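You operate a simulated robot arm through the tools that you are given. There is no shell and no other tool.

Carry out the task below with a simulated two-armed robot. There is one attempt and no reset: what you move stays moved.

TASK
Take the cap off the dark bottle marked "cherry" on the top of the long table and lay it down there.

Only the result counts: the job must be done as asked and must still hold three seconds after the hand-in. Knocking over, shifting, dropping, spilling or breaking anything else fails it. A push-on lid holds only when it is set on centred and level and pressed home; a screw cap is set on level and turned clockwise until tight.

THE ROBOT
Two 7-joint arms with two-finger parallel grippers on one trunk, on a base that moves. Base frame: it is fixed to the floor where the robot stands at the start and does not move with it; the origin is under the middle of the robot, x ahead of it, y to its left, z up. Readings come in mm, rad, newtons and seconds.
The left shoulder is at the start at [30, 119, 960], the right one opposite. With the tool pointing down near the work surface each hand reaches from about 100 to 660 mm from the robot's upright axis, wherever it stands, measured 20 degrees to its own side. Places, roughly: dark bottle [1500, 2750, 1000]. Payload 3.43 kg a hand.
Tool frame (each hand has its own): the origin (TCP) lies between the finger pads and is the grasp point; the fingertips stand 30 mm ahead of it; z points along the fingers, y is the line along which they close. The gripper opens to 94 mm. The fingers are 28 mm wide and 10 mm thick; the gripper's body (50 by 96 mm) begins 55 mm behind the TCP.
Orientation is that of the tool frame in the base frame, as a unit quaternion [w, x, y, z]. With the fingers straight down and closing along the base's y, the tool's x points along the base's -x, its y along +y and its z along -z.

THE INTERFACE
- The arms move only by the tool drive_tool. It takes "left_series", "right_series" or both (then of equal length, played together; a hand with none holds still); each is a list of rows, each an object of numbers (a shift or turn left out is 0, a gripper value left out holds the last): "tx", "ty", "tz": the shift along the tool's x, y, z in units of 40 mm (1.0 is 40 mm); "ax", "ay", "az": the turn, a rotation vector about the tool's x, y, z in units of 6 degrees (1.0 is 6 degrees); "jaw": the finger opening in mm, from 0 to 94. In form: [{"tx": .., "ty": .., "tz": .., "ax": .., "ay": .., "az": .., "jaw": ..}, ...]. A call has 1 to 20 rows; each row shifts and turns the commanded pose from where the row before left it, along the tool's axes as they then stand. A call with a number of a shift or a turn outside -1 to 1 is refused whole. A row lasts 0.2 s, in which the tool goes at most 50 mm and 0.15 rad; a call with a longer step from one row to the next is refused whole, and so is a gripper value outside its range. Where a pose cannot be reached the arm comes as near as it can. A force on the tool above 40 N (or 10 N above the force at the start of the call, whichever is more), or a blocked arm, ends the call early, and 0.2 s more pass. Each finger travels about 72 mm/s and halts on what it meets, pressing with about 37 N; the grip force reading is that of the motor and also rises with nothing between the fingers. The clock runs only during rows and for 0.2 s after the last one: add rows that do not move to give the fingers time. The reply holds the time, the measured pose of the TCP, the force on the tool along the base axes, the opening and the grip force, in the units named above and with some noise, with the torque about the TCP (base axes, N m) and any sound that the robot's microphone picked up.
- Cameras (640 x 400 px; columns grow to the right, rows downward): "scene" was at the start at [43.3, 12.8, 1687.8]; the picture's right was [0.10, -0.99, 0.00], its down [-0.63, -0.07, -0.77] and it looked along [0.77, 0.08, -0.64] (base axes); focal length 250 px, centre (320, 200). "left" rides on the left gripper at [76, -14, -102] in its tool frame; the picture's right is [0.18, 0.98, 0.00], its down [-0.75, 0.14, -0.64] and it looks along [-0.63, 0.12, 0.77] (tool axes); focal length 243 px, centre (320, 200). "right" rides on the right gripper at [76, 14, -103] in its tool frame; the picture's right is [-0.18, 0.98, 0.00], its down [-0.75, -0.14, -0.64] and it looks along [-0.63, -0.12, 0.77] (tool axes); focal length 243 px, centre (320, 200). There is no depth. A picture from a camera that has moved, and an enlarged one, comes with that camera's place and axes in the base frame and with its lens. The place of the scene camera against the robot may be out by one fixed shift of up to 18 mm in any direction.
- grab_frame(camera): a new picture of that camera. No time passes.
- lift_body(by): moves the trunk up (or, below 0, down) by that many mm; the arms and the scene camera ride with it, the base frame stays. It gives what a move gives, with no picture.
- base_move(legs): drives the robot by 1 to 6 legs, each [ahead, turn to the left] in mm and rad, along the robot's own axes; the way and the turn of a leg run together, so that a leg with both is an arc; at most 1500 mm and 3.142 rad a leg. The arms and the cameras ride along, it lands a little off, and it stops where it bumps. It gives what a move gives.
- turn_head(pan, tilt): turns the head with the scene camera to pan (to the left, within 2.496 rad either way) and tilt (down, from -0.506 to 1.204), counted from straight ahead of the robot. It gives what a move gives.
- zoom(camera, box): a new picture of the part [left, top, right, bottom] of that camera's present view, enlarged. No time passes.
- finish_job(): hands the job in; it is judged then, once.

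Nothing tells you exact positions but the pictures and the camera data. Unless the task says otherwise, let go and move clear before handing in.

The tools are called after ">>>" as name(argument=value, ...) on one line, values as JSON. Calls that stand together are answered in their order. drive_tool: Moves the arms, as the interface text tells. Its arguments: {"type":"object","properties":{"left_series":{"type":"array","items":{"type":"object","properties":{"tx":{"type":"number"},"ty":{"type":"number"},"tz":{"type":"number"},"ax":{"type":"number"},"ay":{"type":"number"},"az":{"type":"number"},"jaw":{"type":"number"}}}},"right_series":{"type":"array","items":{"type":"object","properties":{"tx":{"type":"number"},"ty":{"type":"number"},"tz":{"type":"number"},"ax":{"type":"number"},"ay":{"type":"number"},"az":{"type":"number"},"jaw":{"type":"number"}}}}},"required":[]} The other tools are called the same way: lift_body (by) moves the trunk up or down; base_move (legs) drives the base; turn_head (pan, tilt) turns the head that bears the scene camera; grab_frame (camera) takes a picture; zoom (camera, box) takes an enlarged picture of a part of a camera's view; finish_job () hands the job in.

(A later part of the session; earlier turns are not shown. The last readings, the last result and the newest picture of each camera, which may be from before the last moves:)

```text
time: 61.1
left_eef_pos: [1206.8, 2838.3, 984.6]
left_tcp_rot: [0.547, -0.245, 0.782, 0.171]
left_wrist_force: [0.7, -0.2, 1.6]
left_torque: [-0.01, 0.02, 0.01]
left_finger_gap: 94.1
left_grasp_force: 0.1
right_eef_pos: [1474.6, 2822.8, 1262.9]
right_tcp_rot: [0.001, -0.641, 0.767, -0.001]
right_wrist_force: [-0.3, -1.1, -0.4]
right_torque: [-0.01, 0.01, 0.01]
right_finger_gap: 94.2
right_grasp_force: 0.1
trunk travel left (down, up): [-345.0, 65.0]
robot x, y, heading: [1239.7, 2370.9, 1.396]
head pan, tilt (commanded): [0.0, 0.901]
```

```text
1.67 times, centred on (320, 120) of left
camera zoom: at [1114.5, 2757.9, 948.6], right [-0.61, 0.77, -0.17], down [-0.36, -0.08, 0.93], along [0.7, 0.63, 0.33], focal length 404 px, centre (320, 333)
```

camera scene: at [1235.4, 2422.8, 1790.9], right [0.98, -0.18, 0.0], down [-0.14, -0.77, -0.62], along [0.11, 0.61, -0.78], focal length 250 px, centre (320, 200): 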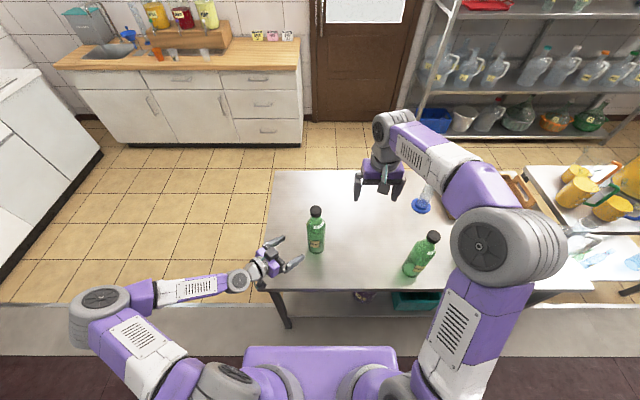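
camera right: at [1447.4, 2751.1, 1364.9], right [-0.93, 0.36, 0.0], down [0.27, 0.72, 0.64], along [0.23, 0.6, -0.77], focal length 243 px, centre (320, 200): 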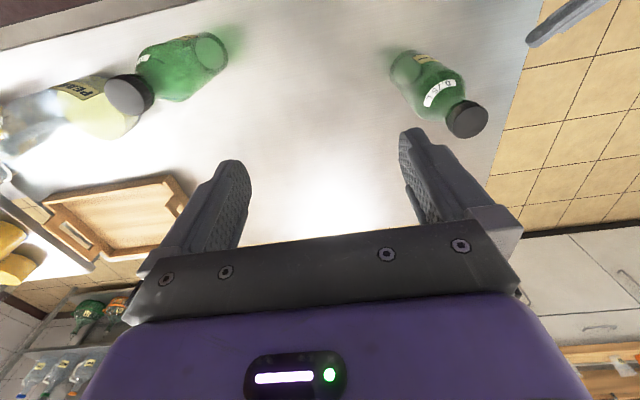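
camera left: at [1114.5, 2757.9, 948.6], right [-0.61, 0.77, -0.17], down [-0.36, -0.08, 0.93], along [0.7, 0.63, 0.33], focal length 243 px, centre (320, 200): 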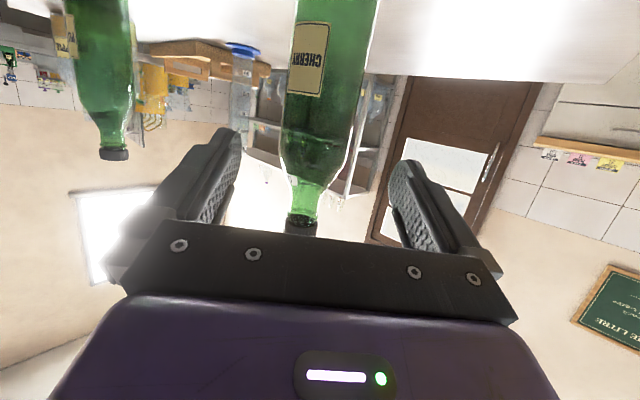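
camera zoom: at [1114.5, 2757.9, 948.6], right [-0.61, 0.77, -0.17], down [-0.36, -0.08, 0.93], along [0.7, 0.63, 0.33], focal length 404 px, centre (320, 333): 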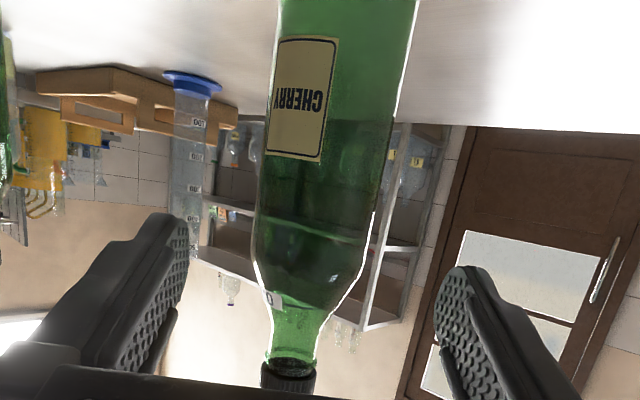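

The bottle sits centred between the left fingers to within ~2 mm. I'll advance along the tool axis in two steps, checking on the way.

>>> drive_tool(left_series=[{"tz": 0.4, "ty": 0.01}, {"tz": 0.4, "ty": 0.01}, {"tz": 0.4, "ty": 0.01}, {"tz": 0.4, "ty": 0.01}])

>>> zoom(camera="left", box=[160, 0, 480, 240])

>>> zoom(camera="scene", box=[230, 180, 390, 300])

```text
time: 62.1
left_eef_pos: [1256.6, 2875.4, 964.5]
left_tcp_rot: [0.547, -0.245, 0.782, 0.171]
left_wrist_force: [-0.1, -0.2, 0.9]
left_torque: [-0.03, -0.03, -0.02]
left_finger_gap: 94.2
left_grasp_force: 0.0
right_eef_pos: [1475.4, 2822.6, 1262.8]
right_tcp_rot: [0.0, -0.641, 0.767, 0.0]
right_wrist_force: [-0.3, 0.3, -0.5]
right_torque: [0.01, -0.02, -0.03]
right_finger_gap: 93.8
right_grasp_force: 0.0
trunk travel left (down, up): [-345.0, 65.0]
robot x, y, heading: [1237.2, 2373.5, 1.393]
head pan, tilt (commanded): [0.0, 0.901]
```

```text
1.67 times, centred on (320, 120) of left
camera zoom: at [1163.5, 2793.4, 927.4], right [-0.61, 0.77, -0.17], down [-0.36, -0.08, 0.93], along [0.7, 0.63, 0.33], focal length 404 px, centre (320, 333)
```

zoom: 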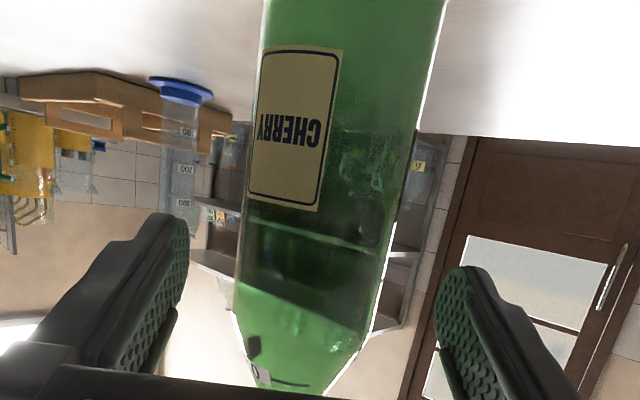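

```text
3.33 times, centred on (310, 240) of scene
camera zoom: at [1236.2, 2423.0, 1790.9], right [0.98, -0.18, 0.0], down [-0.14, -0.77, -0.62], along [0.11, 0.61, -0.78], focal length 835 px, centre (353, 67)
```

zoom: 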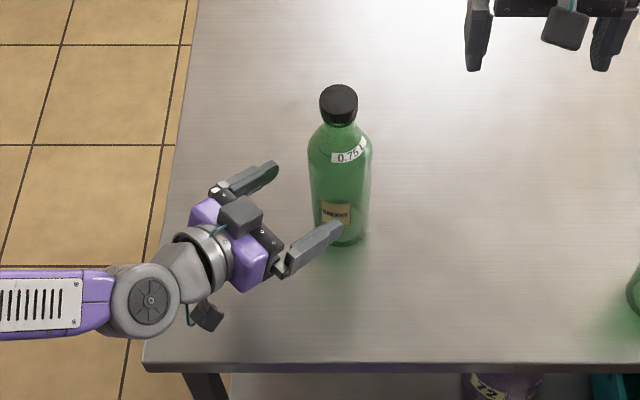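

Alignment is still good (bottle centred within about 1 mm). I'll advance the last 75 mm around the body and then close the left fingers gently.

>>> drive_tool(left_series=[{"tz": 0.3775}, {"tz": 0.3775}, {"tz": 0.3775}, {"tz": 0.3775}, {"tz": 0.3775}])

>>> zoom(camera="scene", box=[230, 180, 390, 300])

>>> grab_frame(camera="left")

>>> grab_frame(camera="right")

```text
time: 63.3
left_eef_pos: [1314.5, 2916.7, 939.4]
left_tcp_rot: [0.547, -0.246, 0.781, 0.173]
left_wrist_force: [0.2, 0.3, -0.3]
left_torque: [0.01, -0.02, 0.03]
left_finger_gap: 94.2
left_grasp_force: 0.0
right_eef_pos: [1474.7, 2824.0, 1262.0]
right_tcp_rot: [0.0, -0.642, 0.767, 0.0]
right_wrist_force: [-0.2, -0.2, 0.8]
right_torque: [-0.01, 0.01, -0.05]
right_finger_gap: 94.0
right_grasp_force: 0.1
trunk travel left (down, up): [-345.0, 65.0]
robot x, y, heading: [1239.8, 2373.3, 1.392]
head pan, tilt (commanded): [0.0, 0.901]
```

```text
3.33 times, centred on (310, 240) of scene
camera zoom: at [1236.2, 2422.8, 1790.9], right [0.98, -0.18, 0.0], down [-0.14, -0.77, -0.62], along [0.11, 0.61, -0.78], focal length 835 px, centre (353, 67)
```

zoom: 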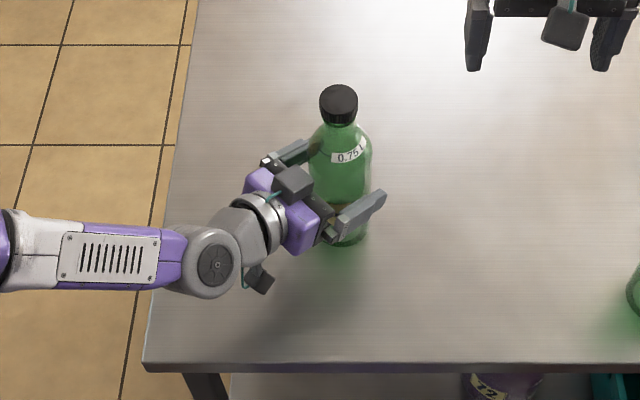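

```text
taken
camera left: at [1221.6, 2835.6, 903.1], right [-0.61, 0.77, -0.17], down [-0.36, -0.08, 0.93], along [0.7, 0.63, 0.33], focal length 243 px, centre (320, 200)
```

left: 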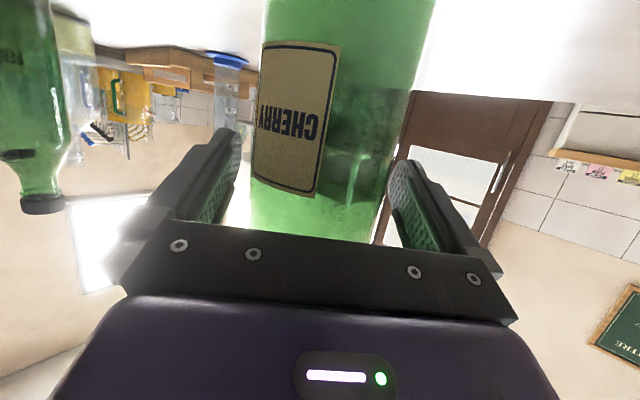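

```text
taken
camera right: at [1448.0, 2751.1, 1364.8], right [-0.93, 0.36, 0.0], down [0.27, 0.72, 0.64], along [0.23, 0.6, -0.77], focal length 243 px, centre (320, 200)
```

right: 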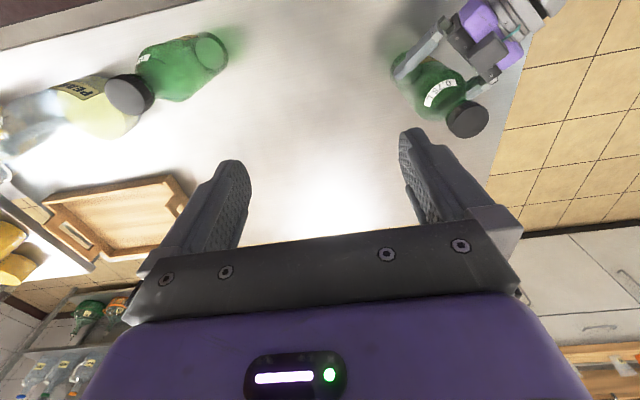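

The left fingers straddle the body nicely. Now I close the left gripper gradually onto the bottle.

>>> drive_tool(left_series=[{"jaw": 86}, {"jaw": 82}, {"jaw": 79}, {"jaw": 77}, {"jaw": 75}, {"jaw": 73}, {"jaw": 71}, {"jaw": 68}, {"jaw": 64}, {}])

>>> zoom(camera="right", box=[360, 0, 560, 150])

>>> grab_frame(camera="left")

```text
time: 65.5
left_eef_pos: [1313.9, 2916.4, 940.3]
left_tcp_rot: [0.548, -0.245, 0.781, 0.172]
left_wrist_force: [0.9, -1.1, 0.0]
left_torque: [-0.05, -0.02, -0.01]
left_finger_gap: 76.4
left_grasp_force: 36.9
right_eef_pos: [1474.7, 2823.2, 1262.9]
right_tcp_rot: [0.0, -0.641, 0.768, 0.0]
right_wrist_force: [-0.1, -0.5, -0.7]
right_torque: [0.01, -0.05, 0.0]
right_finger_gap: 93.8
right_grasp_force: 0.1
trunk travel left (down, up): [-345.0, 65.0]
robot x, y, heading: [1239.2, 2374.2, 1.391]
head pan, tilt (commanded): [0.0, 0.901]
```

```text
2.67 times, centred on (460, 75) of right
camera zoom: at [1447.7, 2750.8, 1364.9], right [-0.93, 0.36, 0.0], down [0.27, 0.72, 0.64], along [0.23, 0.6, -0.77], focal length 647 px, centre (-53, 533)
```

zoom: 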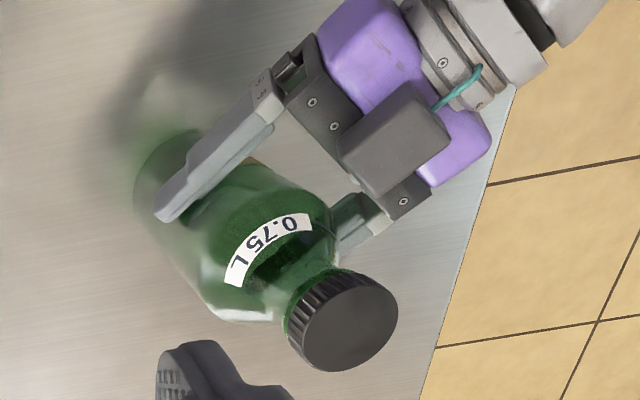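

```text
taken
camera left: at [1221.3, 2835.3, 903.3], right [-0.61, 0.77, -0.17], down [-0.36, -0.08, 0.93], along [0.7, 0.63, 0.33], focal length 243 px, centre (320, 200)
```

left: 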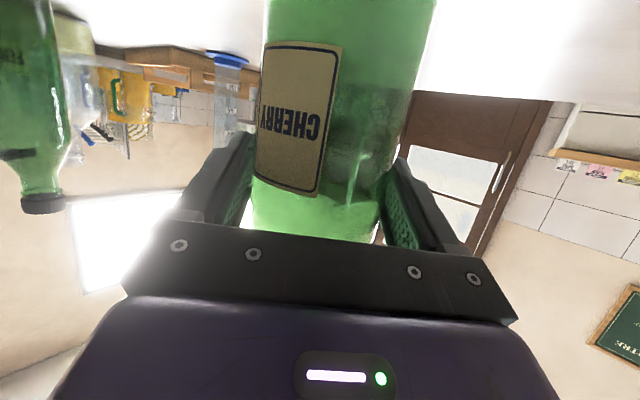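

The bottle is held firmly (gap 76.4 mm, 37 N). Next I move the right hand above the cap and wind it clockwise by 60° so that there is room for a long counter-clockwise turn.

>>> drive_tool(right_series=[{"tx": -0.277, "ty": 0.705}, {"tx": -0.277, "ty": 0.705}, {"tx": -0.277, "ty": 0.705}, {"tx": -0.277, "ty": 0.705}, {"tx": -0.277, "ty": 0.705}, {"tx": -0.277, "ty": 0.705}])

>>> grab_frame(camera="right")

>>> grab_frame(camera="scene")

```text
time: 66.9
left_eef_pos: [1313.7, 2917.4, 940.3]
left_tcp_rot: [0.547, -0.246, 0.782, 0.171]
left_wrist_force: [-0.2, 0.3, 0.1]
left_torque: [0.04, 0.08, 0.01]
left_finger_gap: 76.5
left_grasp_force: 37.6
right_eef_pos: [1318.3, 2921.3, 1263.2]
right_tcp_rot: [0.0, -0.642, 0.767, -0.001]
right_wrist_force: [-0.4, 0.8, -0.5]
right_torque: [-0.03, -0.09, 0.0]
right_finger_gap: 94.1
right_grasp_force: 0.2
trunk travel left (down, up): [-345.0, 65.0]
robot x, y, heading: [1240.4, 2371.8, 1.396]
head pan, tilt (commanded): [0.0, 0.901]
```

```text
taken
camera right: at [1290.1, 2849.4, 1365.0], right [-0.93, 0.35, 0.0], down [0.27, 0.72, 0.64], along [0.23, 0.6, -0.77], focal length 243 px, centre (320, 200)
```

right: 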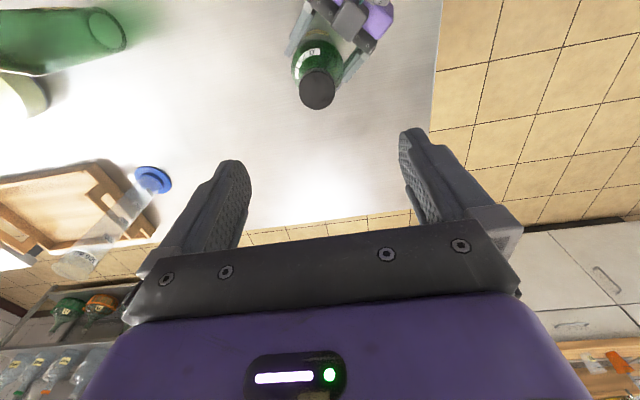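

```text
taken
camera scene: at [1234.4, 2423.2, 1790.9], right [0.98, -0.18, 0.0], down [-0.14, -0.77, -0.62], along [0.11, 0.61, -0.78], focal length 250 px, centre (320, 200)
```

scene: 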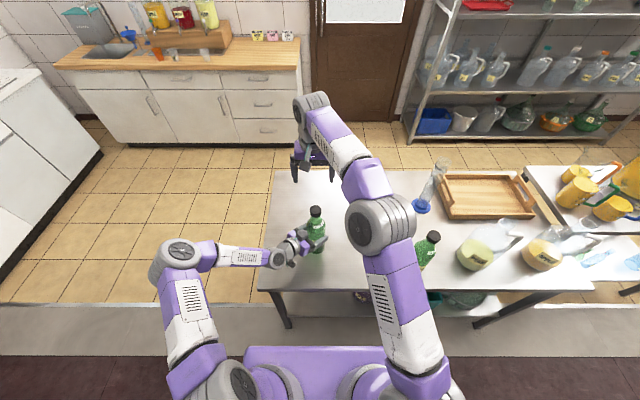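

>>> zoom(camera="right", box=[280, 50, 360, 130])

```text
5.00 times, centred on (320, 90) of right
camera zoom: at [1290.1, 2849.4, 1365.0], right [-0.93, 0.35, 0.0], down [0.27, 0.72, 0.64], along [0.23, 0.6, -0.77], focal length 1213 px, centre (320, 750)
```

zoom: 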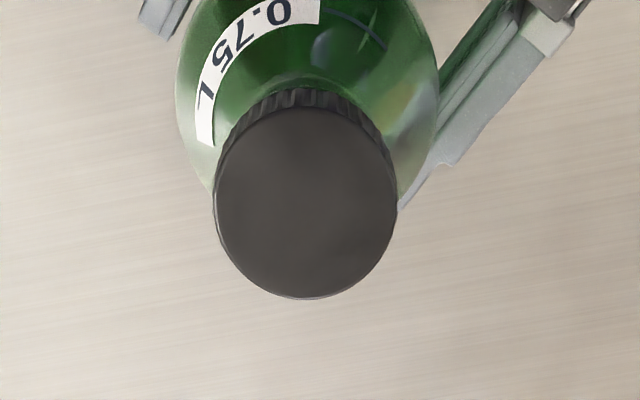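

The cap centre lies about 3 mm off the tool axis; I correct that and wind the right hand 60° clockwise while still high.

>>> drive_tool(right_series=[{"tx": 0.0375, "ty": -0.075}, {"az": 1}, {"az": 1}, {"az": 1}, {"az": 1}, {"az": 1}, {"az": 1}, {"az": 1}, {"az": 1}, {"az": 1}, {"az": 1}])

>>> grab_frame(camera="right")

>>> grab_frame(camera="scene")

```text
time: 69.3
left_eef_pos: [1314.9, 2917.1, 940.0]
left_tcp_rot: [0.547, -0.246, 0.782, 0.173]
left_wrist_force: [0.2, 0.8, -1.1]
left_torque: [0.13, 0.11, 0.0]
left_finger_gap: 76.4
left_grasp_force: 36.6
right_eef_pos: [1323.4, 2916.9, 1262.1]
right_tcp_rot: [0.0, -0.172, 0.985, 0.0]
right_wrist_force: [0.2, -0.1, -0.2]
right_torque: [-0.03, 0.01, -0.02]
right_finger_gap: 93.8
right_grasp_force: 0.1
trunk travel left (down, up): [-345.0, 65.0]
robot x, y, heading: [1240.1, 2375.3, 1.394]
head pan, tilt (commanded): [0.0, 0.901]
```

```text
taken
camera right: at [1246.3, 2904.3, 1364.7], right [-0.16, 0.99, 0.0], down [0.76, 0.12, 0.64], along [0.63, 0.1, -0.77], focal length 243 px, centre (320, 200)
```

right: 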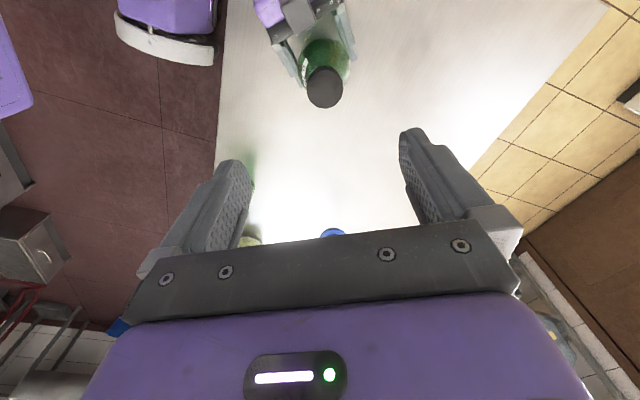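

```text
taken
camera scene: at [1235.6, 2422.6, 1790.9], right [0.98, -0.18, 0.0], down [-0.14, -0.77, -0.62], along [0.11, 0.61, -0.78], focal length 250 px, centre (320, 200)
```

scene: 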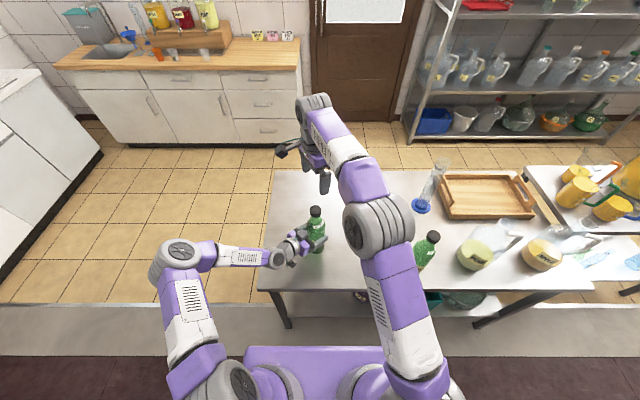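

>>> zoom(camera="right", box=[280, 40, 370, 130])

```text
4.44 times, centred on (325, 85) of right
camera zoom: at [1246.3, 2904.3, 1364.7], right [-0.16, 0.99, 0.0], down [0.76, 0.12, 0.64], along [0.63, 0.1, -0.77], focal length 1078 px, centre (298, 711)
```

zoom: 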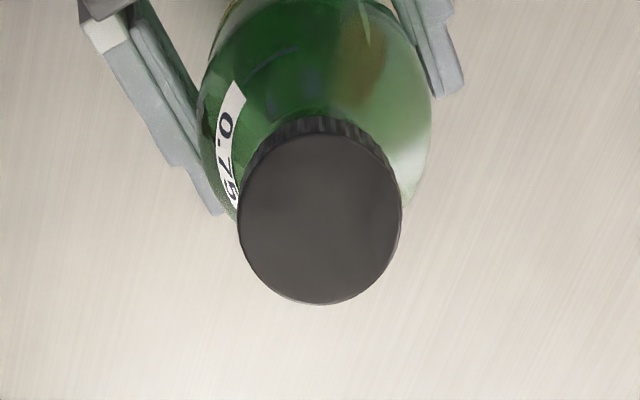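

The winding shifted the tool by a few mm; I correct towards the cap axis (≈(1320, 2921)) and descend to 20 mm above the cap for a closer look.

>>> drive_tool(right_series=[{"tx": 0.04, "ty": 0.123, "tz": 0.2}, {"tz": 0.7}, {"tz": 0.7}, {"tz": 0.7}, {"tz": 0.7}, {}])

>>> grab_frame(camera="right")

>>> zoom(camera="scene", box=[250, 100, 390, 280])

```text
time: 70.7
left_eef_pos: [1314.2, 2916.6, 939.6]
left_tcp_rot: [0.547, -0.245, 0.782, 0.172]
left_wrist_force: [-0.4, -0.4, 0.4]
left_torque: [0.09, 0.06, -0.04]
left_finger_gap: 76.4
left_grasp_force: 37.0
right_eef_pos: [1321.1, 2920.5, 1142.2]
right_tcp_rot: [0.0, -0.172, 0.985, -0.001]
right_wrist_force: [0.1, 0.8, -0.5]
right_torque: [-0.02, 0.02, -0.05]
right_finger_gap: 93.7
right_grasp_force: 0.0
trunk travel left (down, up): [-345.0, 65.0]
robot x, y, heading: [1235.1, 2374.7, 1.394]
head pan, tilt (commanded): [0.0, 0.901]
```

```text
taken
camera right: at [1244.6, 2907.1, 1244.3], right [-0.16, 0.99, 0.0], down [0.76, 0.12, 0.64], along [0.63, 0.1, -0.77], focal length 243 px, centre (320, 200)
```

right: 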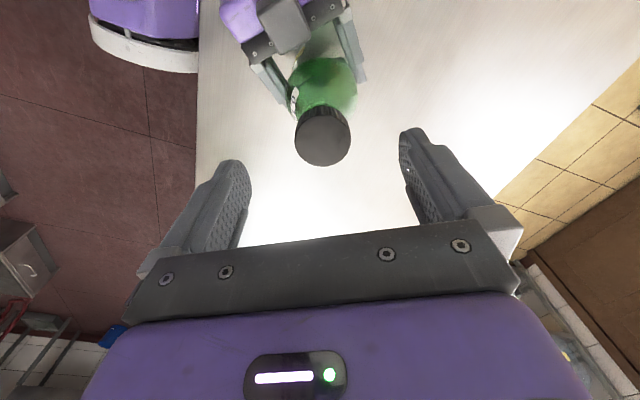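

```text
2.22 times, centred on (320, 190) of scene
camera zoom: at [1235.7, 2422.5, 1790.9], right [0.98, -0.18, 0.0], down [-0.14, -0.77, -0.62], along [0.11, 0.61, -0.78], focal length 556 px, centre (320, 222)
```

zoom: 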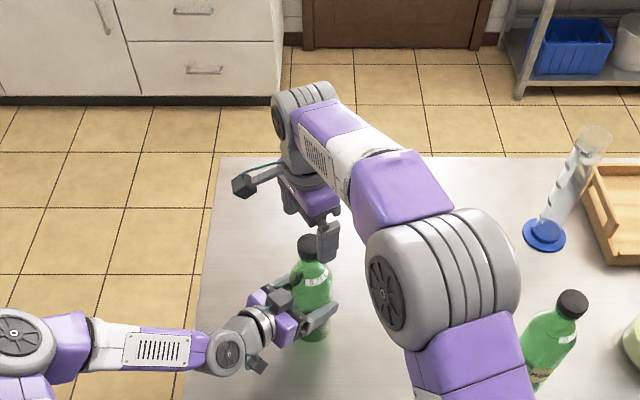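

>>> zoom(camera="right", box=[270, 80, 380, 180])

```text
4.00 times, centred on (325, 130) of right
camera zoom: at [1244.6, 2907.1, 1244.3], right [-0.16, 0.99, 0.0], down [0.76, 0.12, 0.64], along [0.63, 0.1, -0.77], focal length 970 px, centre (300, 480)
```

zoom: 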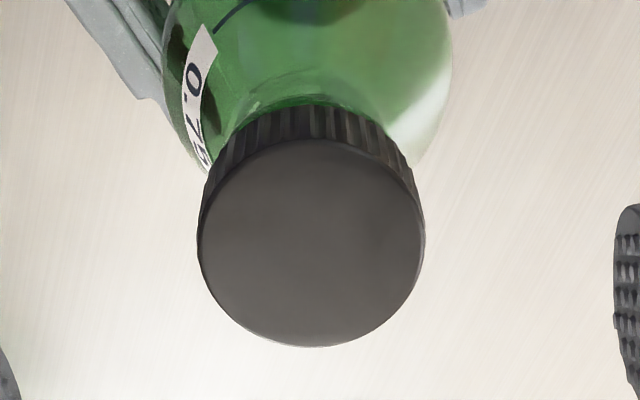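

Compared with the fingertips in the picture, the cap is centred to well under 1 mm. I'll descend 41 mm so that the fingertips just pass the cap's lower rim, then close gently.

>>> drive_tool(right_series=[{"tz": 0.35}, {"tz": 0.35}, {"tz": 0.325}, {}])

>>> grab_frame(camera="right")

>>> zoom(camera="scene", box=[280, 160, 360, 260])

```text
time: 71.7
left_eef_pos: [1313.7, 2917.2, 939.9]
left_tcp_rot: [0.547, -0.245, 0.781, 0.172]
left_wrist_force: [0.4, 0.2, 0.0]
left_torque: [0.05, 0.01, 0.02]
left_finger_gap: 76.3
left_grasp_force: 36.8
right_eef_pos: [1320.7, 2921.6, 1100.5]
right_tcp_rot: [0.0, -0.171, 0.985, -0.001]
right_wrist_force: [-1.6, -0.7, -0.3]
right_torque: [0.02, -0.01, 0.0]
right_finger_gap: 93.8
right_grasp_force: 0.1
trunk travel left (down, up): [-345.0, 65.0]
robot x, y, heading: [1239.6, 2375.4, 1.391]
head pan, tilt (commanded): [0.0, 0.901]
```

```text
taken
camera right: at [1244.6, 2908.4, 1203.8], right [-0.16, 0.99, 0.0], down [0.76, 0.12, 0.64], along [0.63, 0.1, -0.77], focal length 243 px, centre (320, 200)
```

right: 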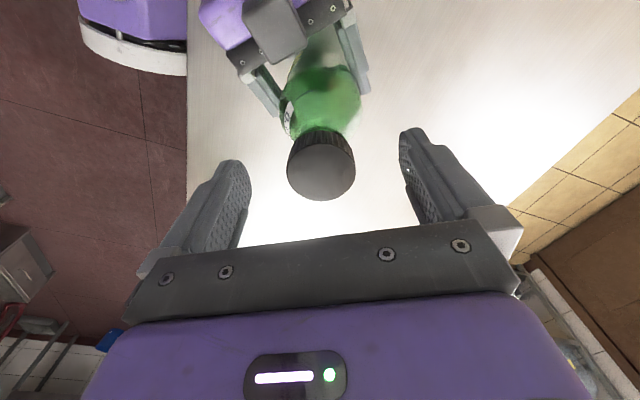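

```text
4.00 times, centred on (320, 210) of scene
camera zoom: at [1235.7, 2422.5, 1790.9], right [0.98, -0.18, 0.0], down [-0.14, -0.77, -0.62], along [0.11, 0.61, -0.78], focal length 1002 px, centre (320, 160)
```

zoom: 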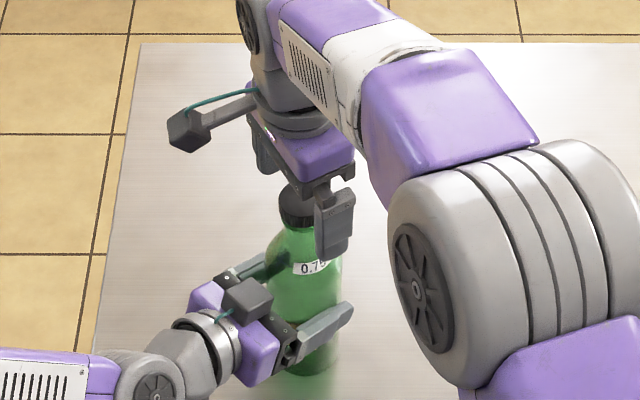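

>>> zoom(camera="right", box=[220, 110, 430, 240])

```text
3.05 times, centred on (325, 175) of right
camera zoom: at [1244.6, 2908.4, 1203.8], right [-0.16, 0.99, 0.0], down [0.76, 0.12, 0.64], along [0.63, 0.1, -0.77], focal length 739 px, centre (305, 276)
```

zoom: 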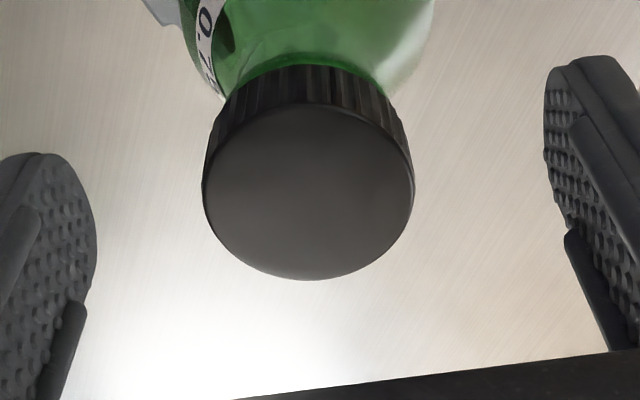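

The cap is centred between the right fingers within about 1 mm. Closing the right gripper gently on the cap.

>>> drive_tool(right_series=[{"jaw": 75}, {"jaw": 60}, {"jaw": 50}, {"jaw": 45}, {"jaw": 43}, {"jaw": 41.5}, {"jaw": 40}, {"jaw": 38.5}, {"jaw": 37}, {"jaw": 34}, {"jaw": 30}, {}])

>>> grab_frame(camera="right")

>>> zoom(camera="scene", box=[280, 160, 360, 260])

```text
time: 74.3
left_eef_pos: [1314.8, 2916.6, 939.7]
left_tcp_rot: [0.547, -0.244, 0.782, 0.171]
left_wrist_force: [0.9, -3.2, 0.4]
left_torque: [0.34, 0.12, 0.0]
left_finger_gap: 76.3
left_grasp_force: 36.6
right_eef_pos: [1320.8, 2920.8, 1100.7]
right_tcp_rot: [0.0, -0.172, 0.985, 0.0]
right_wrist_force: [-1.0, 3.0, -0.5]
right_torque: [0.0, 0.03, 0.0]
right_finger_gap: 37.1
right_grasp_force: 36.8
trunk travel left (down, up): [-345.0, 65.0]
robot x, y, heading: [1239.0, 2371.8, 1.397]
head pan, tilt (commanded): [0.0, 0.901]
```

```text
taken
camera right: at [1244.4, 2908.4, 1204.2], right [-0.16, 0.99, 0.0], down [0.76, 0.12, 0.64], along [0.63, 0.1, -0.77], focal length 243 px, centre (320, 200)
```

right: 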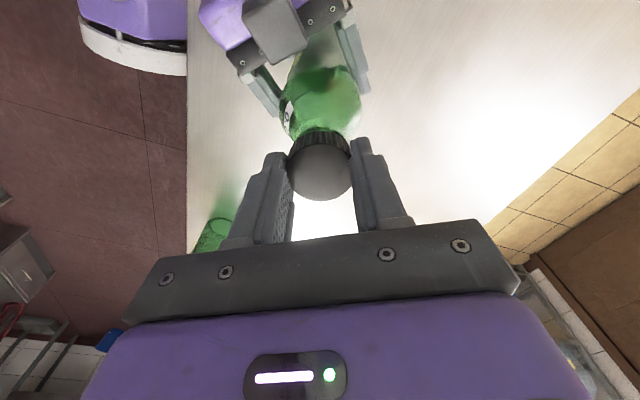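

```text
4.00 times, centred on (320, 210) of scene
camera zoom: at [1235.6, 2422.5, 1790.9], right [0.98, -0.18, 0.0], down [-0.14, -0.77, -0.62], along [0.11, 0.61, -0.78], focal length 1002 px, centre (320, 160)
```

zoom: 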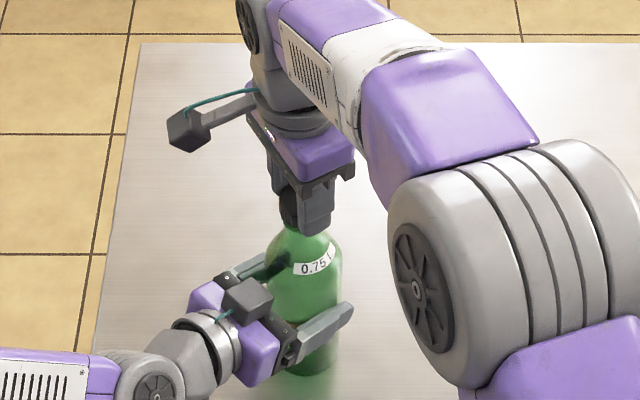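

>>> zoom(camera="right", box=[250, 110, 400, 250])

>>> zoom(camera="scene", box=[300, 190, 340, 230])

```text
2.86 times, centred on (325, 180) of right
camera zoom: at [1244.4, 2908.4, 1204.2], right [-0.16, 0.99, 0.0], down [0.76, 0.12, 0.64], along [0.63, 0.1, -0.77], focal length 693 px, centre (306, 257)
```

zoom: 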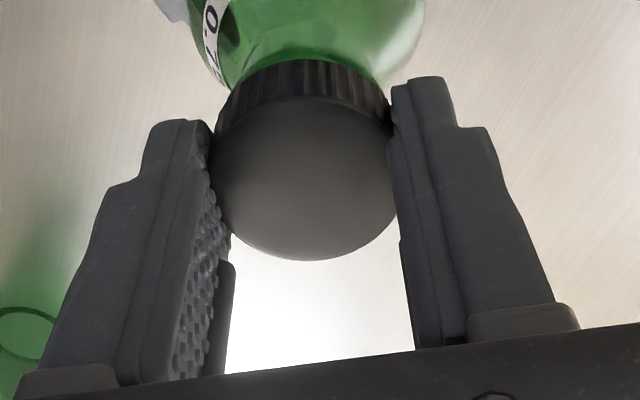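

```text
10.00 times, centred on (320, 210) of scene
camera zoom: at [1235.6, 2422.5, 1790.9], right [0.98, -0.18, 0.0], down [-0.14, -0.77, -0.62], along [0.11, 0.61, -0.78], focal length 2504 px, centre (320, 100)
```

zoom: 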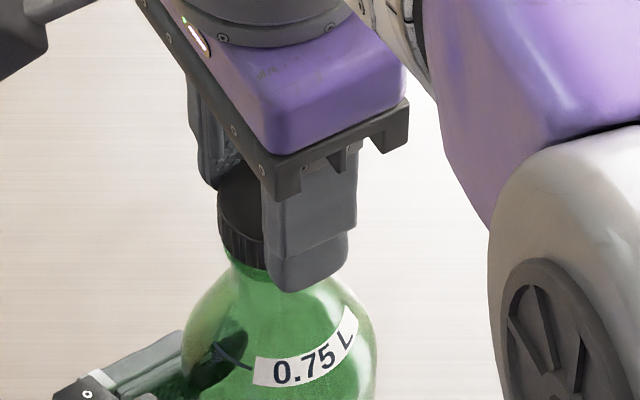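

The right fingers hold the cap (gap 37.1 mm). I start turning counter-clockwise (seen from above) by 30° and check torque and the cap.

>>> drive_tool(right_series=[{"az": -1}, {"az": -1}, {"az": -1}, {"az": -1}, {"az": -1}])

>>> zoom(camera="right", box=[250, 80, 400, 250])

>>> zoom(camera="scene", box=[280, 160, 360, 260])

```text
time: 75.5
left_eef_pos: [1315.0, 2916.8, 940.3]
left_tcp_rot: [0.547, -0.247, 0.781, 0.173]
left_wrist_force: [-0.2, 1.1, -0.1]
left_torque: [-0.34, -0.22, -0.01]
left_finger_gap: 76.1
left_grasp_force: 37.2
right_eef_pos: [1321.0, 2921.0, 1101.9]
right_tcp_rot: [0.0, -0.422, 0.906, 0.0]
right_wrist_force: [1.5, -2.3, 0.5]
right_torque: [-0.04, -0.05, -0.02]
right_finger_gap: 36.8
right_grasp_force: 36.7
trunk travel left (down, up): [-345.0, 65.0]
robot x, y, heading: [1238.5, 2377.8, 1.395]
head pan, tilt (commanded): [0.0, 0.901]
```

```text
2.35 times, centred on (325, 165) of right
camera zoom: at [1260.6, 2872.0, 1204.2], right [-0.63, 0.77, 0.0], down [0.59, 0.49, 0.64], along [0.5, 0.41, -0.77], focal length 571 px, centre (308, 282)
```

zoom: 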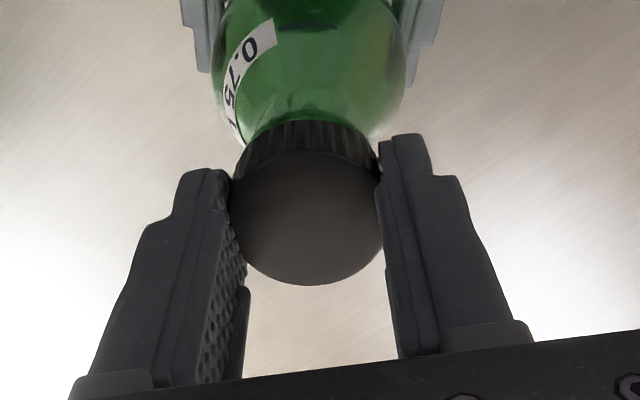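

```text
4.00 times, centred on (320, 210) of scene
camera zoom: at [1235.9, 2422.3, 1790.9], right [0.98, -0.18, 0.0], down [-0.14, -0.77, -0.62], along [0.11, 0.61, -0.78], focal length 1002 px, centre (320, 160)
```

zoom: 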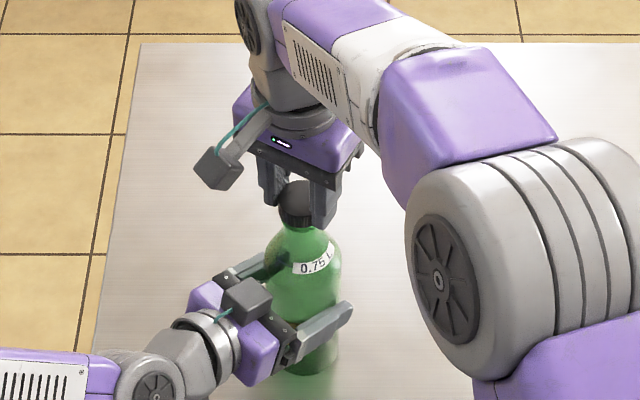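

The hand turned 30° with hardly any torque and the bottle stayed put. I continue another 60° and watch forces and height.

>>> drive_tool(right_series=[{"az": -1}, {"az": -1}, {"az": -1}, {"az": -1}, {"az": -1}, {"az": -1}, {"az": -1}, {"az": -1}, {"az": -1}, {"az": -1}])

>>> zoom(camera="scene", box=[290, 180, 350, 240])

>>> zoom(camera="right", box=[250, 80, 400, 250])

```text
time: 77.7
left_eef_pos: [1313.9, 2916.4, 940.0]
left_tcp_rot: [0.547, -0.246, 0.781, 0.174]
left_wrist_force: [-11.1, 8.6, -0.3]
left_torque: [-0.37, -1.05, 0.1]
left_finger_gap: 76.6
left_grasp_force: 36.7
right_eef_pos: [1319.5, 2921.1, 1101.8]
right_tcp_rot: [-0.001, 0.819, -0.574, 0.0]
right_wrist_force: [9.4, -5.8, 6.3]
right_torque: [-0.18, -0.32, -0.04]
right_finger_gap: 36.8
right_grasp_force: 36.9
trunk travel left (down, up): [-345.0, 65.0]
robot x, y, heading: [1238.3, 2373.8, 1.398]
head pan, tilt (commanded): [0.0, 0.901]
```

```text
6.67 times, centred on (320, 210) of scene
camera zoom: at [1235.4, 2422.4, 1790.9], right [0.98, -0.18, 0.0], down [-0.14, -0.77, -0.62], along [0.11, 0.61, -0.78], focal length 1669 px, centre (320, 133)
```

zoom: 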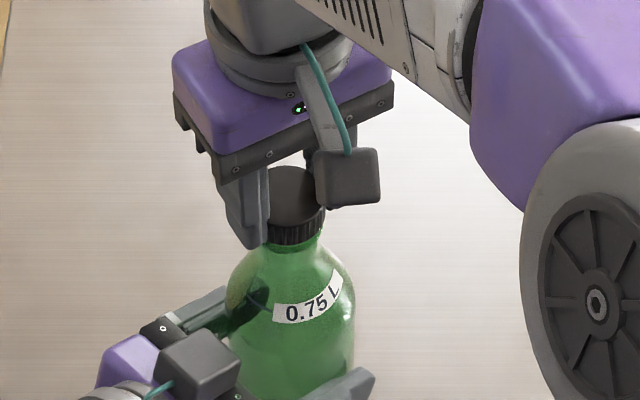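

```text
2.35 times, centred on (325, 165) of right
camera zoom: at [1332.6, 2844.6, 1204.5], right [-0.99, -0.16, 0.0], down [-0.12, 0.76, 0.64], along [-0.1, 0.63, -0.77], focal length 571 px, centre (308, 282)
```

zoom: 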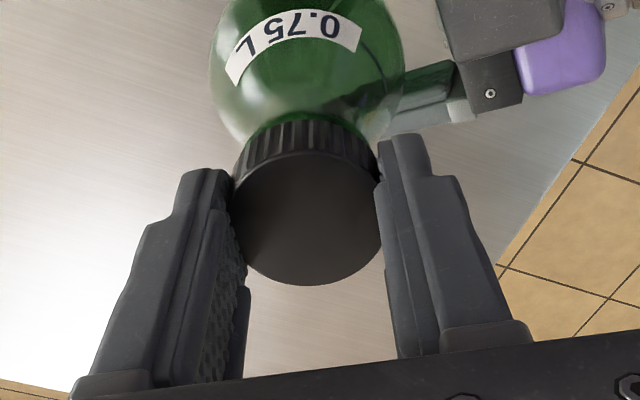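

The upward force on the right hand (about 6 N) shows the cap is unscrewing and rising. I relieve the side load, lift slightly while turning, and go another 60°.

>>> drive_tool(right_series=[{"tx": 0.03, "ty": -0.024, "tz": -0.02}, {"az": -1, "tz": -0.002}, {"az": -1, "tz": -0.002}, {"az": -1, "tz": -0.002}, {"az": -1, "tz": -0.002}, {"az": -1, "tz": -0.002}])

>>> zoom(camera="scene", box=[290, 180, 350, 240])

```text
time: 79.1
left_eef_pos: [1315.3, 2915.7, 940.1]
left_tcp_rot: [0.547, -0.245, 0.782, 0.172]
left_wrist_force: [-14.5, -4.3, 2.9]
left_torque: [0.45, -1.02, 0.1]
left_finger_gap: 76.7
left_grasp_force: 36.6
right_eef_pos: [1320.5, 2919.8, 1103.2]
right_tcp_rot: [-0.001, 0.939, -0.343, 0.0]
right_wrist_force: [11.4, 4.4, 1.2]
right_torque: [0.06, -0.44, -0.03]
right_finger_gap: 36.5
right_grasp_force: 37.4
trunk travel left (down, up): [-345.0, 65.0]
robot x, y, heading: [1240.5, 2374.0, 1.391]
head pan, tilt (commanded): [0.0, 0.901]
```

```text
6.67 times, centred on (320, 210) of scene
camera zoom: at [1235.3, 2422.1, 1790.9], right [0.98, -0.18, 0.0], down [-0.14, -0.77, -0.62], along [0.11, 0.61, -0.78], focal length 1669 px, centre (320, 133)
```

zoom: 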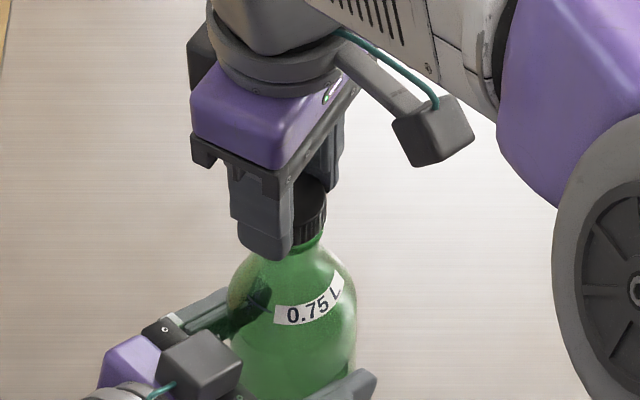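

Lift is tracking well (vertical force ~1 N). I relieve the sideways load again and continue turning.

>>> drive_tool(right_series=[{"tx": 0.025, "ty": -0.0475}, {"az": -1, "tz": -0.002}, {"az": -1, "tz": -0.002}, {"az": -1, "tz": -0.002}, {"az": -1, "tz": -0.002}, {"az": -1, "tz": -0.002}])

>>> zoom(camera="scene", box=[290, 180, 350, 240])

>>> zoom(camera="right", box=[250, 80, 400, 250])

```text
time: 80.5
left_eef_pos: [1315.5, 2916.8, 940.3]
left_tcp_rot: [0.547, -0.244, 0.782, 0.171]
left_wrist_force: [4.5, 5.7, -0.2]
left_torque: [-0.58, 0.89, 0.01]
left_finger_gap: 76.5
left_grasp_force: 37.0
right_eef_pos: [1322.2, 2920.8, 1105.1]
right_tcp_rot: [0.0, 0.996, -0.087, 0.0]
right_wrist_force: [-5.7, -4.9, -0.5]
right_torque: [-0.14, 0.14, 0.03]
right_finger_gap: 36.8
right_grasp_force: 36.9
trunk travel left (down, up): [-345.0, 65.0]
robot x, y, heading: [1238.1, 2373.3, 1.392]
head pan, tilt (commanded): [0.0, 0.901]
```

```text
6.67 times, centred on (320, 210) of scene
camera zoom: at [1235.6, 2422.7, 1790.9], right [0.98, -0.18, 0.0], down [-0.14, -0.77, -0.62], along [0.11, 0.61, -0.78], focal length 1669 px, centre (320, 133)
```

zoom: 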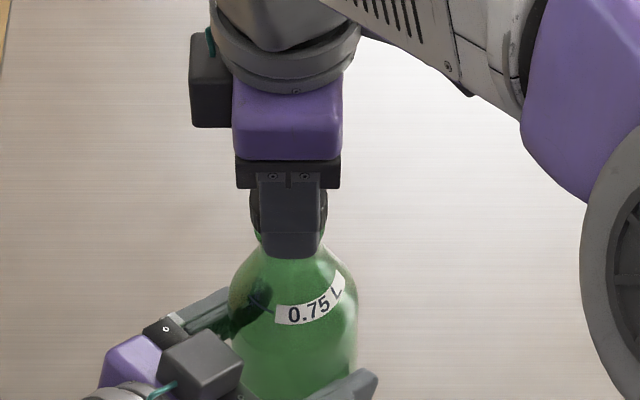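

```text
2.35 times, centred on (325, 165) of right
camera zoom: at [1395.3, 2893.9, 1206.2], right [-0.35, -0.94, 0.0], down [-0.72, 0.27, 0.64], along [-0.6, 0.22, -0.77], focal length 571 px, centre (308, 282)
```

zoom: 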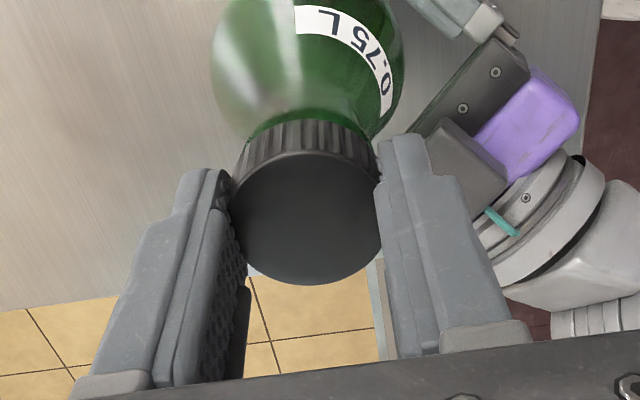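

150° turned so far and no vertical load; I relieve the slight side load and continue another 36°, then test whether the cap is free.

>>> drive_tool(right_series=[{"tx": -0.021, "ty": 0.0265}, {"az": -1, "tz": -0.002}, {"az": -1, "tz": -0.002}, {"az": -1, "tz": -0.002}, {"az": -1, "tz": -0.002}, {"az": -1, "tz": -0.002}, {"az": -1, "tz": -0.002}])

>>> zoom(camera="scene", box=[290, 180, 350, 240])

>>> zoom(camera="right", box=[250, 80, 400, 250])

```text
time: 82.1
left_eef_pos: [1316.2, 2915.2, 940.1]
left_tcp_rot: [0.548, -0.244, 0.782, 0.171]
left_wrist_force: [4.1, -8.9, 1.5]
left_torque: [0.98, 0.14, -0.01]
left_finger_gap: 76.3
left_grasp_force: 37.1
right_eef_pos: [1323.3, 2921.3, 1104.2]
right_tcp_rot: [-0.001, 0.975, 0.224, 0.0]
right_wrist_force: [-3.2, 7.4, -1.8]
right_torque: [0.26, 0.3, 0.0]
right_finger_gap: 36.9
right_grasp_force: 37.4
trunk travel left (down, up): [-345.0, 65.0]
robot x, y, heading: [1239.5, 2375.0, 1.394]
head pan, tilt (commanded): [0.0, 0.901]
```

```text
6.67 times, centred on (320, 210) of scene
camera zoom: at [1235.8, 2422.5, 1790.9], right [0.98, -0.18, 0.0], down [-0.14, -0.77, -0.62], along [0.11, 0.61, -0.78], focal length 1669 px, centre (320, 133)
```

zoom: 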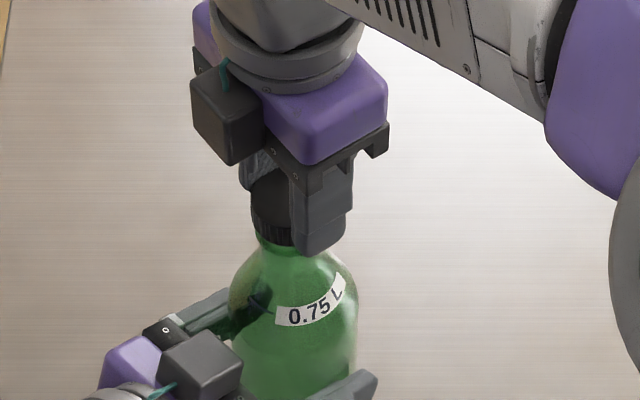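

```text
2.35 times, centred on (325, 165) of right
camera zoom: at [1397.6, 2940.9, 1206.9], right [0.26, -0.96, 0.0], down [-0.74, -0.2, 0.64], along [-0.62, -0.17, -0.77], focal length 571 px, centre (308, 282)
```

zoom: 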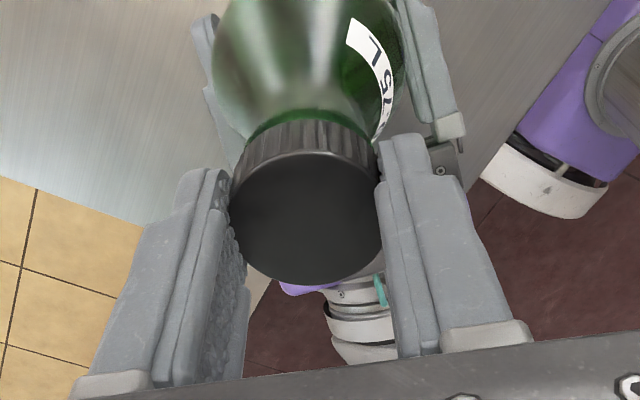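

186° turned. I now test whether the cap is free by lifting 2 mm and reading the vertical force.

>>> drive_tool(right_series=[{"tx": 0.003, "ty": -0.04}, {"tz": -0.05}, {}])

>>> zoom(camera="right", box=[250, 80, 400, 250])

```text
time: 82.9
left_eef_pos: [1313.4, 2916.5, 940.2]
left_tcp_rot: [0.547, -0.244, 0.782, 0.171]
left_wrist_force: [-0.1, -8.6, 2.3]
left_torque: [1.07, -0.05, -0.08]
left_finger_gap: 76.1
left_grasp_force: 36.9
right_eef_pos: [1322.4, 2922.7, 1104.5]
right_tcp_rot: [0.0, 0.975, 0.224, 0.0]
right_wrist_force: [-0.6, 9.1, -4.4]
right_torque: [0.32, 0.1, -0.02]
right_finger_gap: 36.7
right_grasp_force: 37.4
trunk travel left (down, up): [-345.0, 65.0]
robot x, y, heading: [1241.9, 2374.1, 1.391]
head pan, tilt (commanded): [0.0, 0.901]
```

```text
2.35 times, centred on (325, 165) of right
camera zoom: at [1396.9, 2941.6, 1207.2], right [0.26, -0.96, 0.0], down [-0.74, -0.2, 0.64], along [-0.62, -0.17, -0.77], focal length 571 px, centre (308, 282)
```

zoom: 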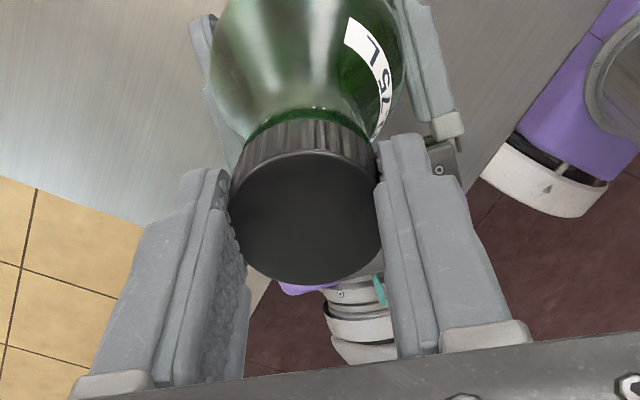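

The cap still resists (−4 N, hand only rose 0.3 mm), so it is still threaded. I continue turning while keeping a light upward pull.

>>> drive_tool(right_series=[{"az": -1}, {"az": -1}, {"az": -1}, {"az": -1}, {"az": -1}])

>>> zoom(camera="right", box=[250, 80, 400, 250])

>>> zoom(camera="scene", box=[280, 170, 360, 250])

```text
time: 84.1
left_eef_pos: [1314.1, 2916.5, 940.0]
left_tcp_rot: [0.548, -0.246, 0.781, 0.173]
left_wrist_force: [0.3, -2.6, 1.4]
left_torque: [0.34, 0.15, -0.01]
left_finger_gap: 76.2
left_grasp_force: 37.4
right_eef_pos: [1322.1, 2920.6, 1105.7]
right_tcp_rot: [0.001, 0.883, 0.47, -0.001]
right_wrist_force: [-0.8, 2.9, -4.7]
right_torque: [0.13, -0.17, -0.04]
right_finger_gap: 36.6
right_grasp_force: 37.5
trunk travel left (down, up): [-345.0, 65.0]
robot x, y, heading: [1236.1, 2372.9, 1.388]
head pan, tilt (commanded): [0.0, 0.901]
```

```text
2.35 times, centred on (325, 165) of right
camera zoom: at [1376.5, 2976.9, 1207.4], right [0.71, -0.7, 0.0], down [-0.54, -0.54, 0.64], along [-0.45, -0.46, -0.77], focal length 571 px, centre (308, 282)
```

zoom: 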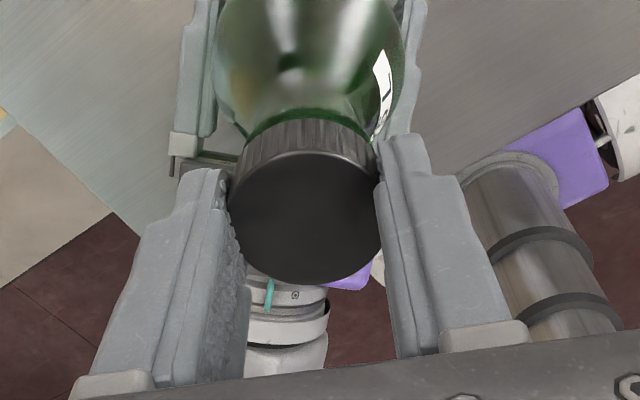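

```text
5.00 times, centred on (320, 210) of scene
camera zoom: at [1235.8, 2422.8, 1790.9], right [0.98, -0.18, 0.0], down [-0.14, -0.77, -0.62], along [0.11, 0.61, -0.78], focal length 1252 px, centre (320, 150)
```

zoom: 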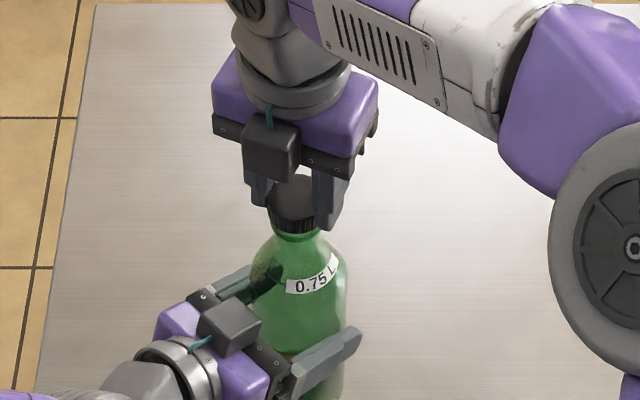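

216° turned, still threaded, bottle steady. Continuing another 36° with the same light pull.

>>> drive_tool(right_series=[{"az": -1}, {"az": -1}, {"az": -1}, {"az": -1}, {"az": -1}, {"az": -1}])

>>> zoom(camera="right", box=[250, 80, 400, 250])

```text
time: 85.5
left_eef_pos: [1314.2, 2916.6, 941.6]
left_tcp_rot: [0.547, -0.245, 0.782, 0.171]
left_wrist_force: [3.4, 0.6, 2.8]
left_torque: [-0.12, 0.6, -0.01]
left_finger_gap: 76.4
left_grasp_force: 36.7
right_eef_pos: [1320.4, 2921.5, 1106.8]
right_tcp_rot: [0.0, 0.695, 0.719, 0.0]
right_wrist_force: [-3.9, -0.4, -7.6]
right_torque: [0.06, -0.03, -0.03]
right_finger_gap: 36.3
right_grasp_force: 37.4
trunk travel left (down, up): [-345.0, 65.0]
robot x, y, heading: [1239.2, 2377.2, 1.391]
head pan, tilt (commanded): [0.0, 0.901]
```

```text
2.35 times, centred on (325, 165) of right
camera zoom: at [1333.2, 2998.4, 1208.3], right [0.99, -0.15, 0.0], down [-0.11, -0.76, 0.64], along [-0.1, -0.64, -0.77], focal length 571 px, centre (308, 282)
```

zoom: 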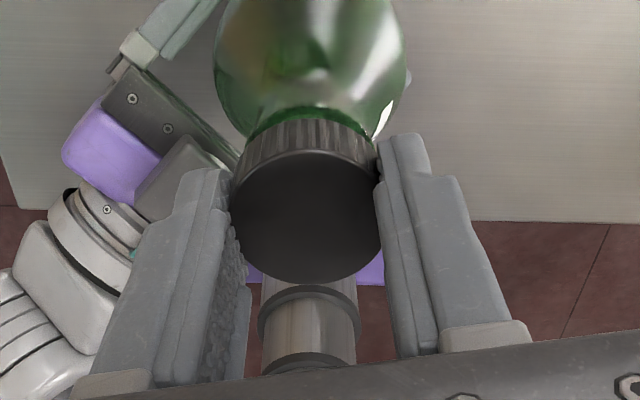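

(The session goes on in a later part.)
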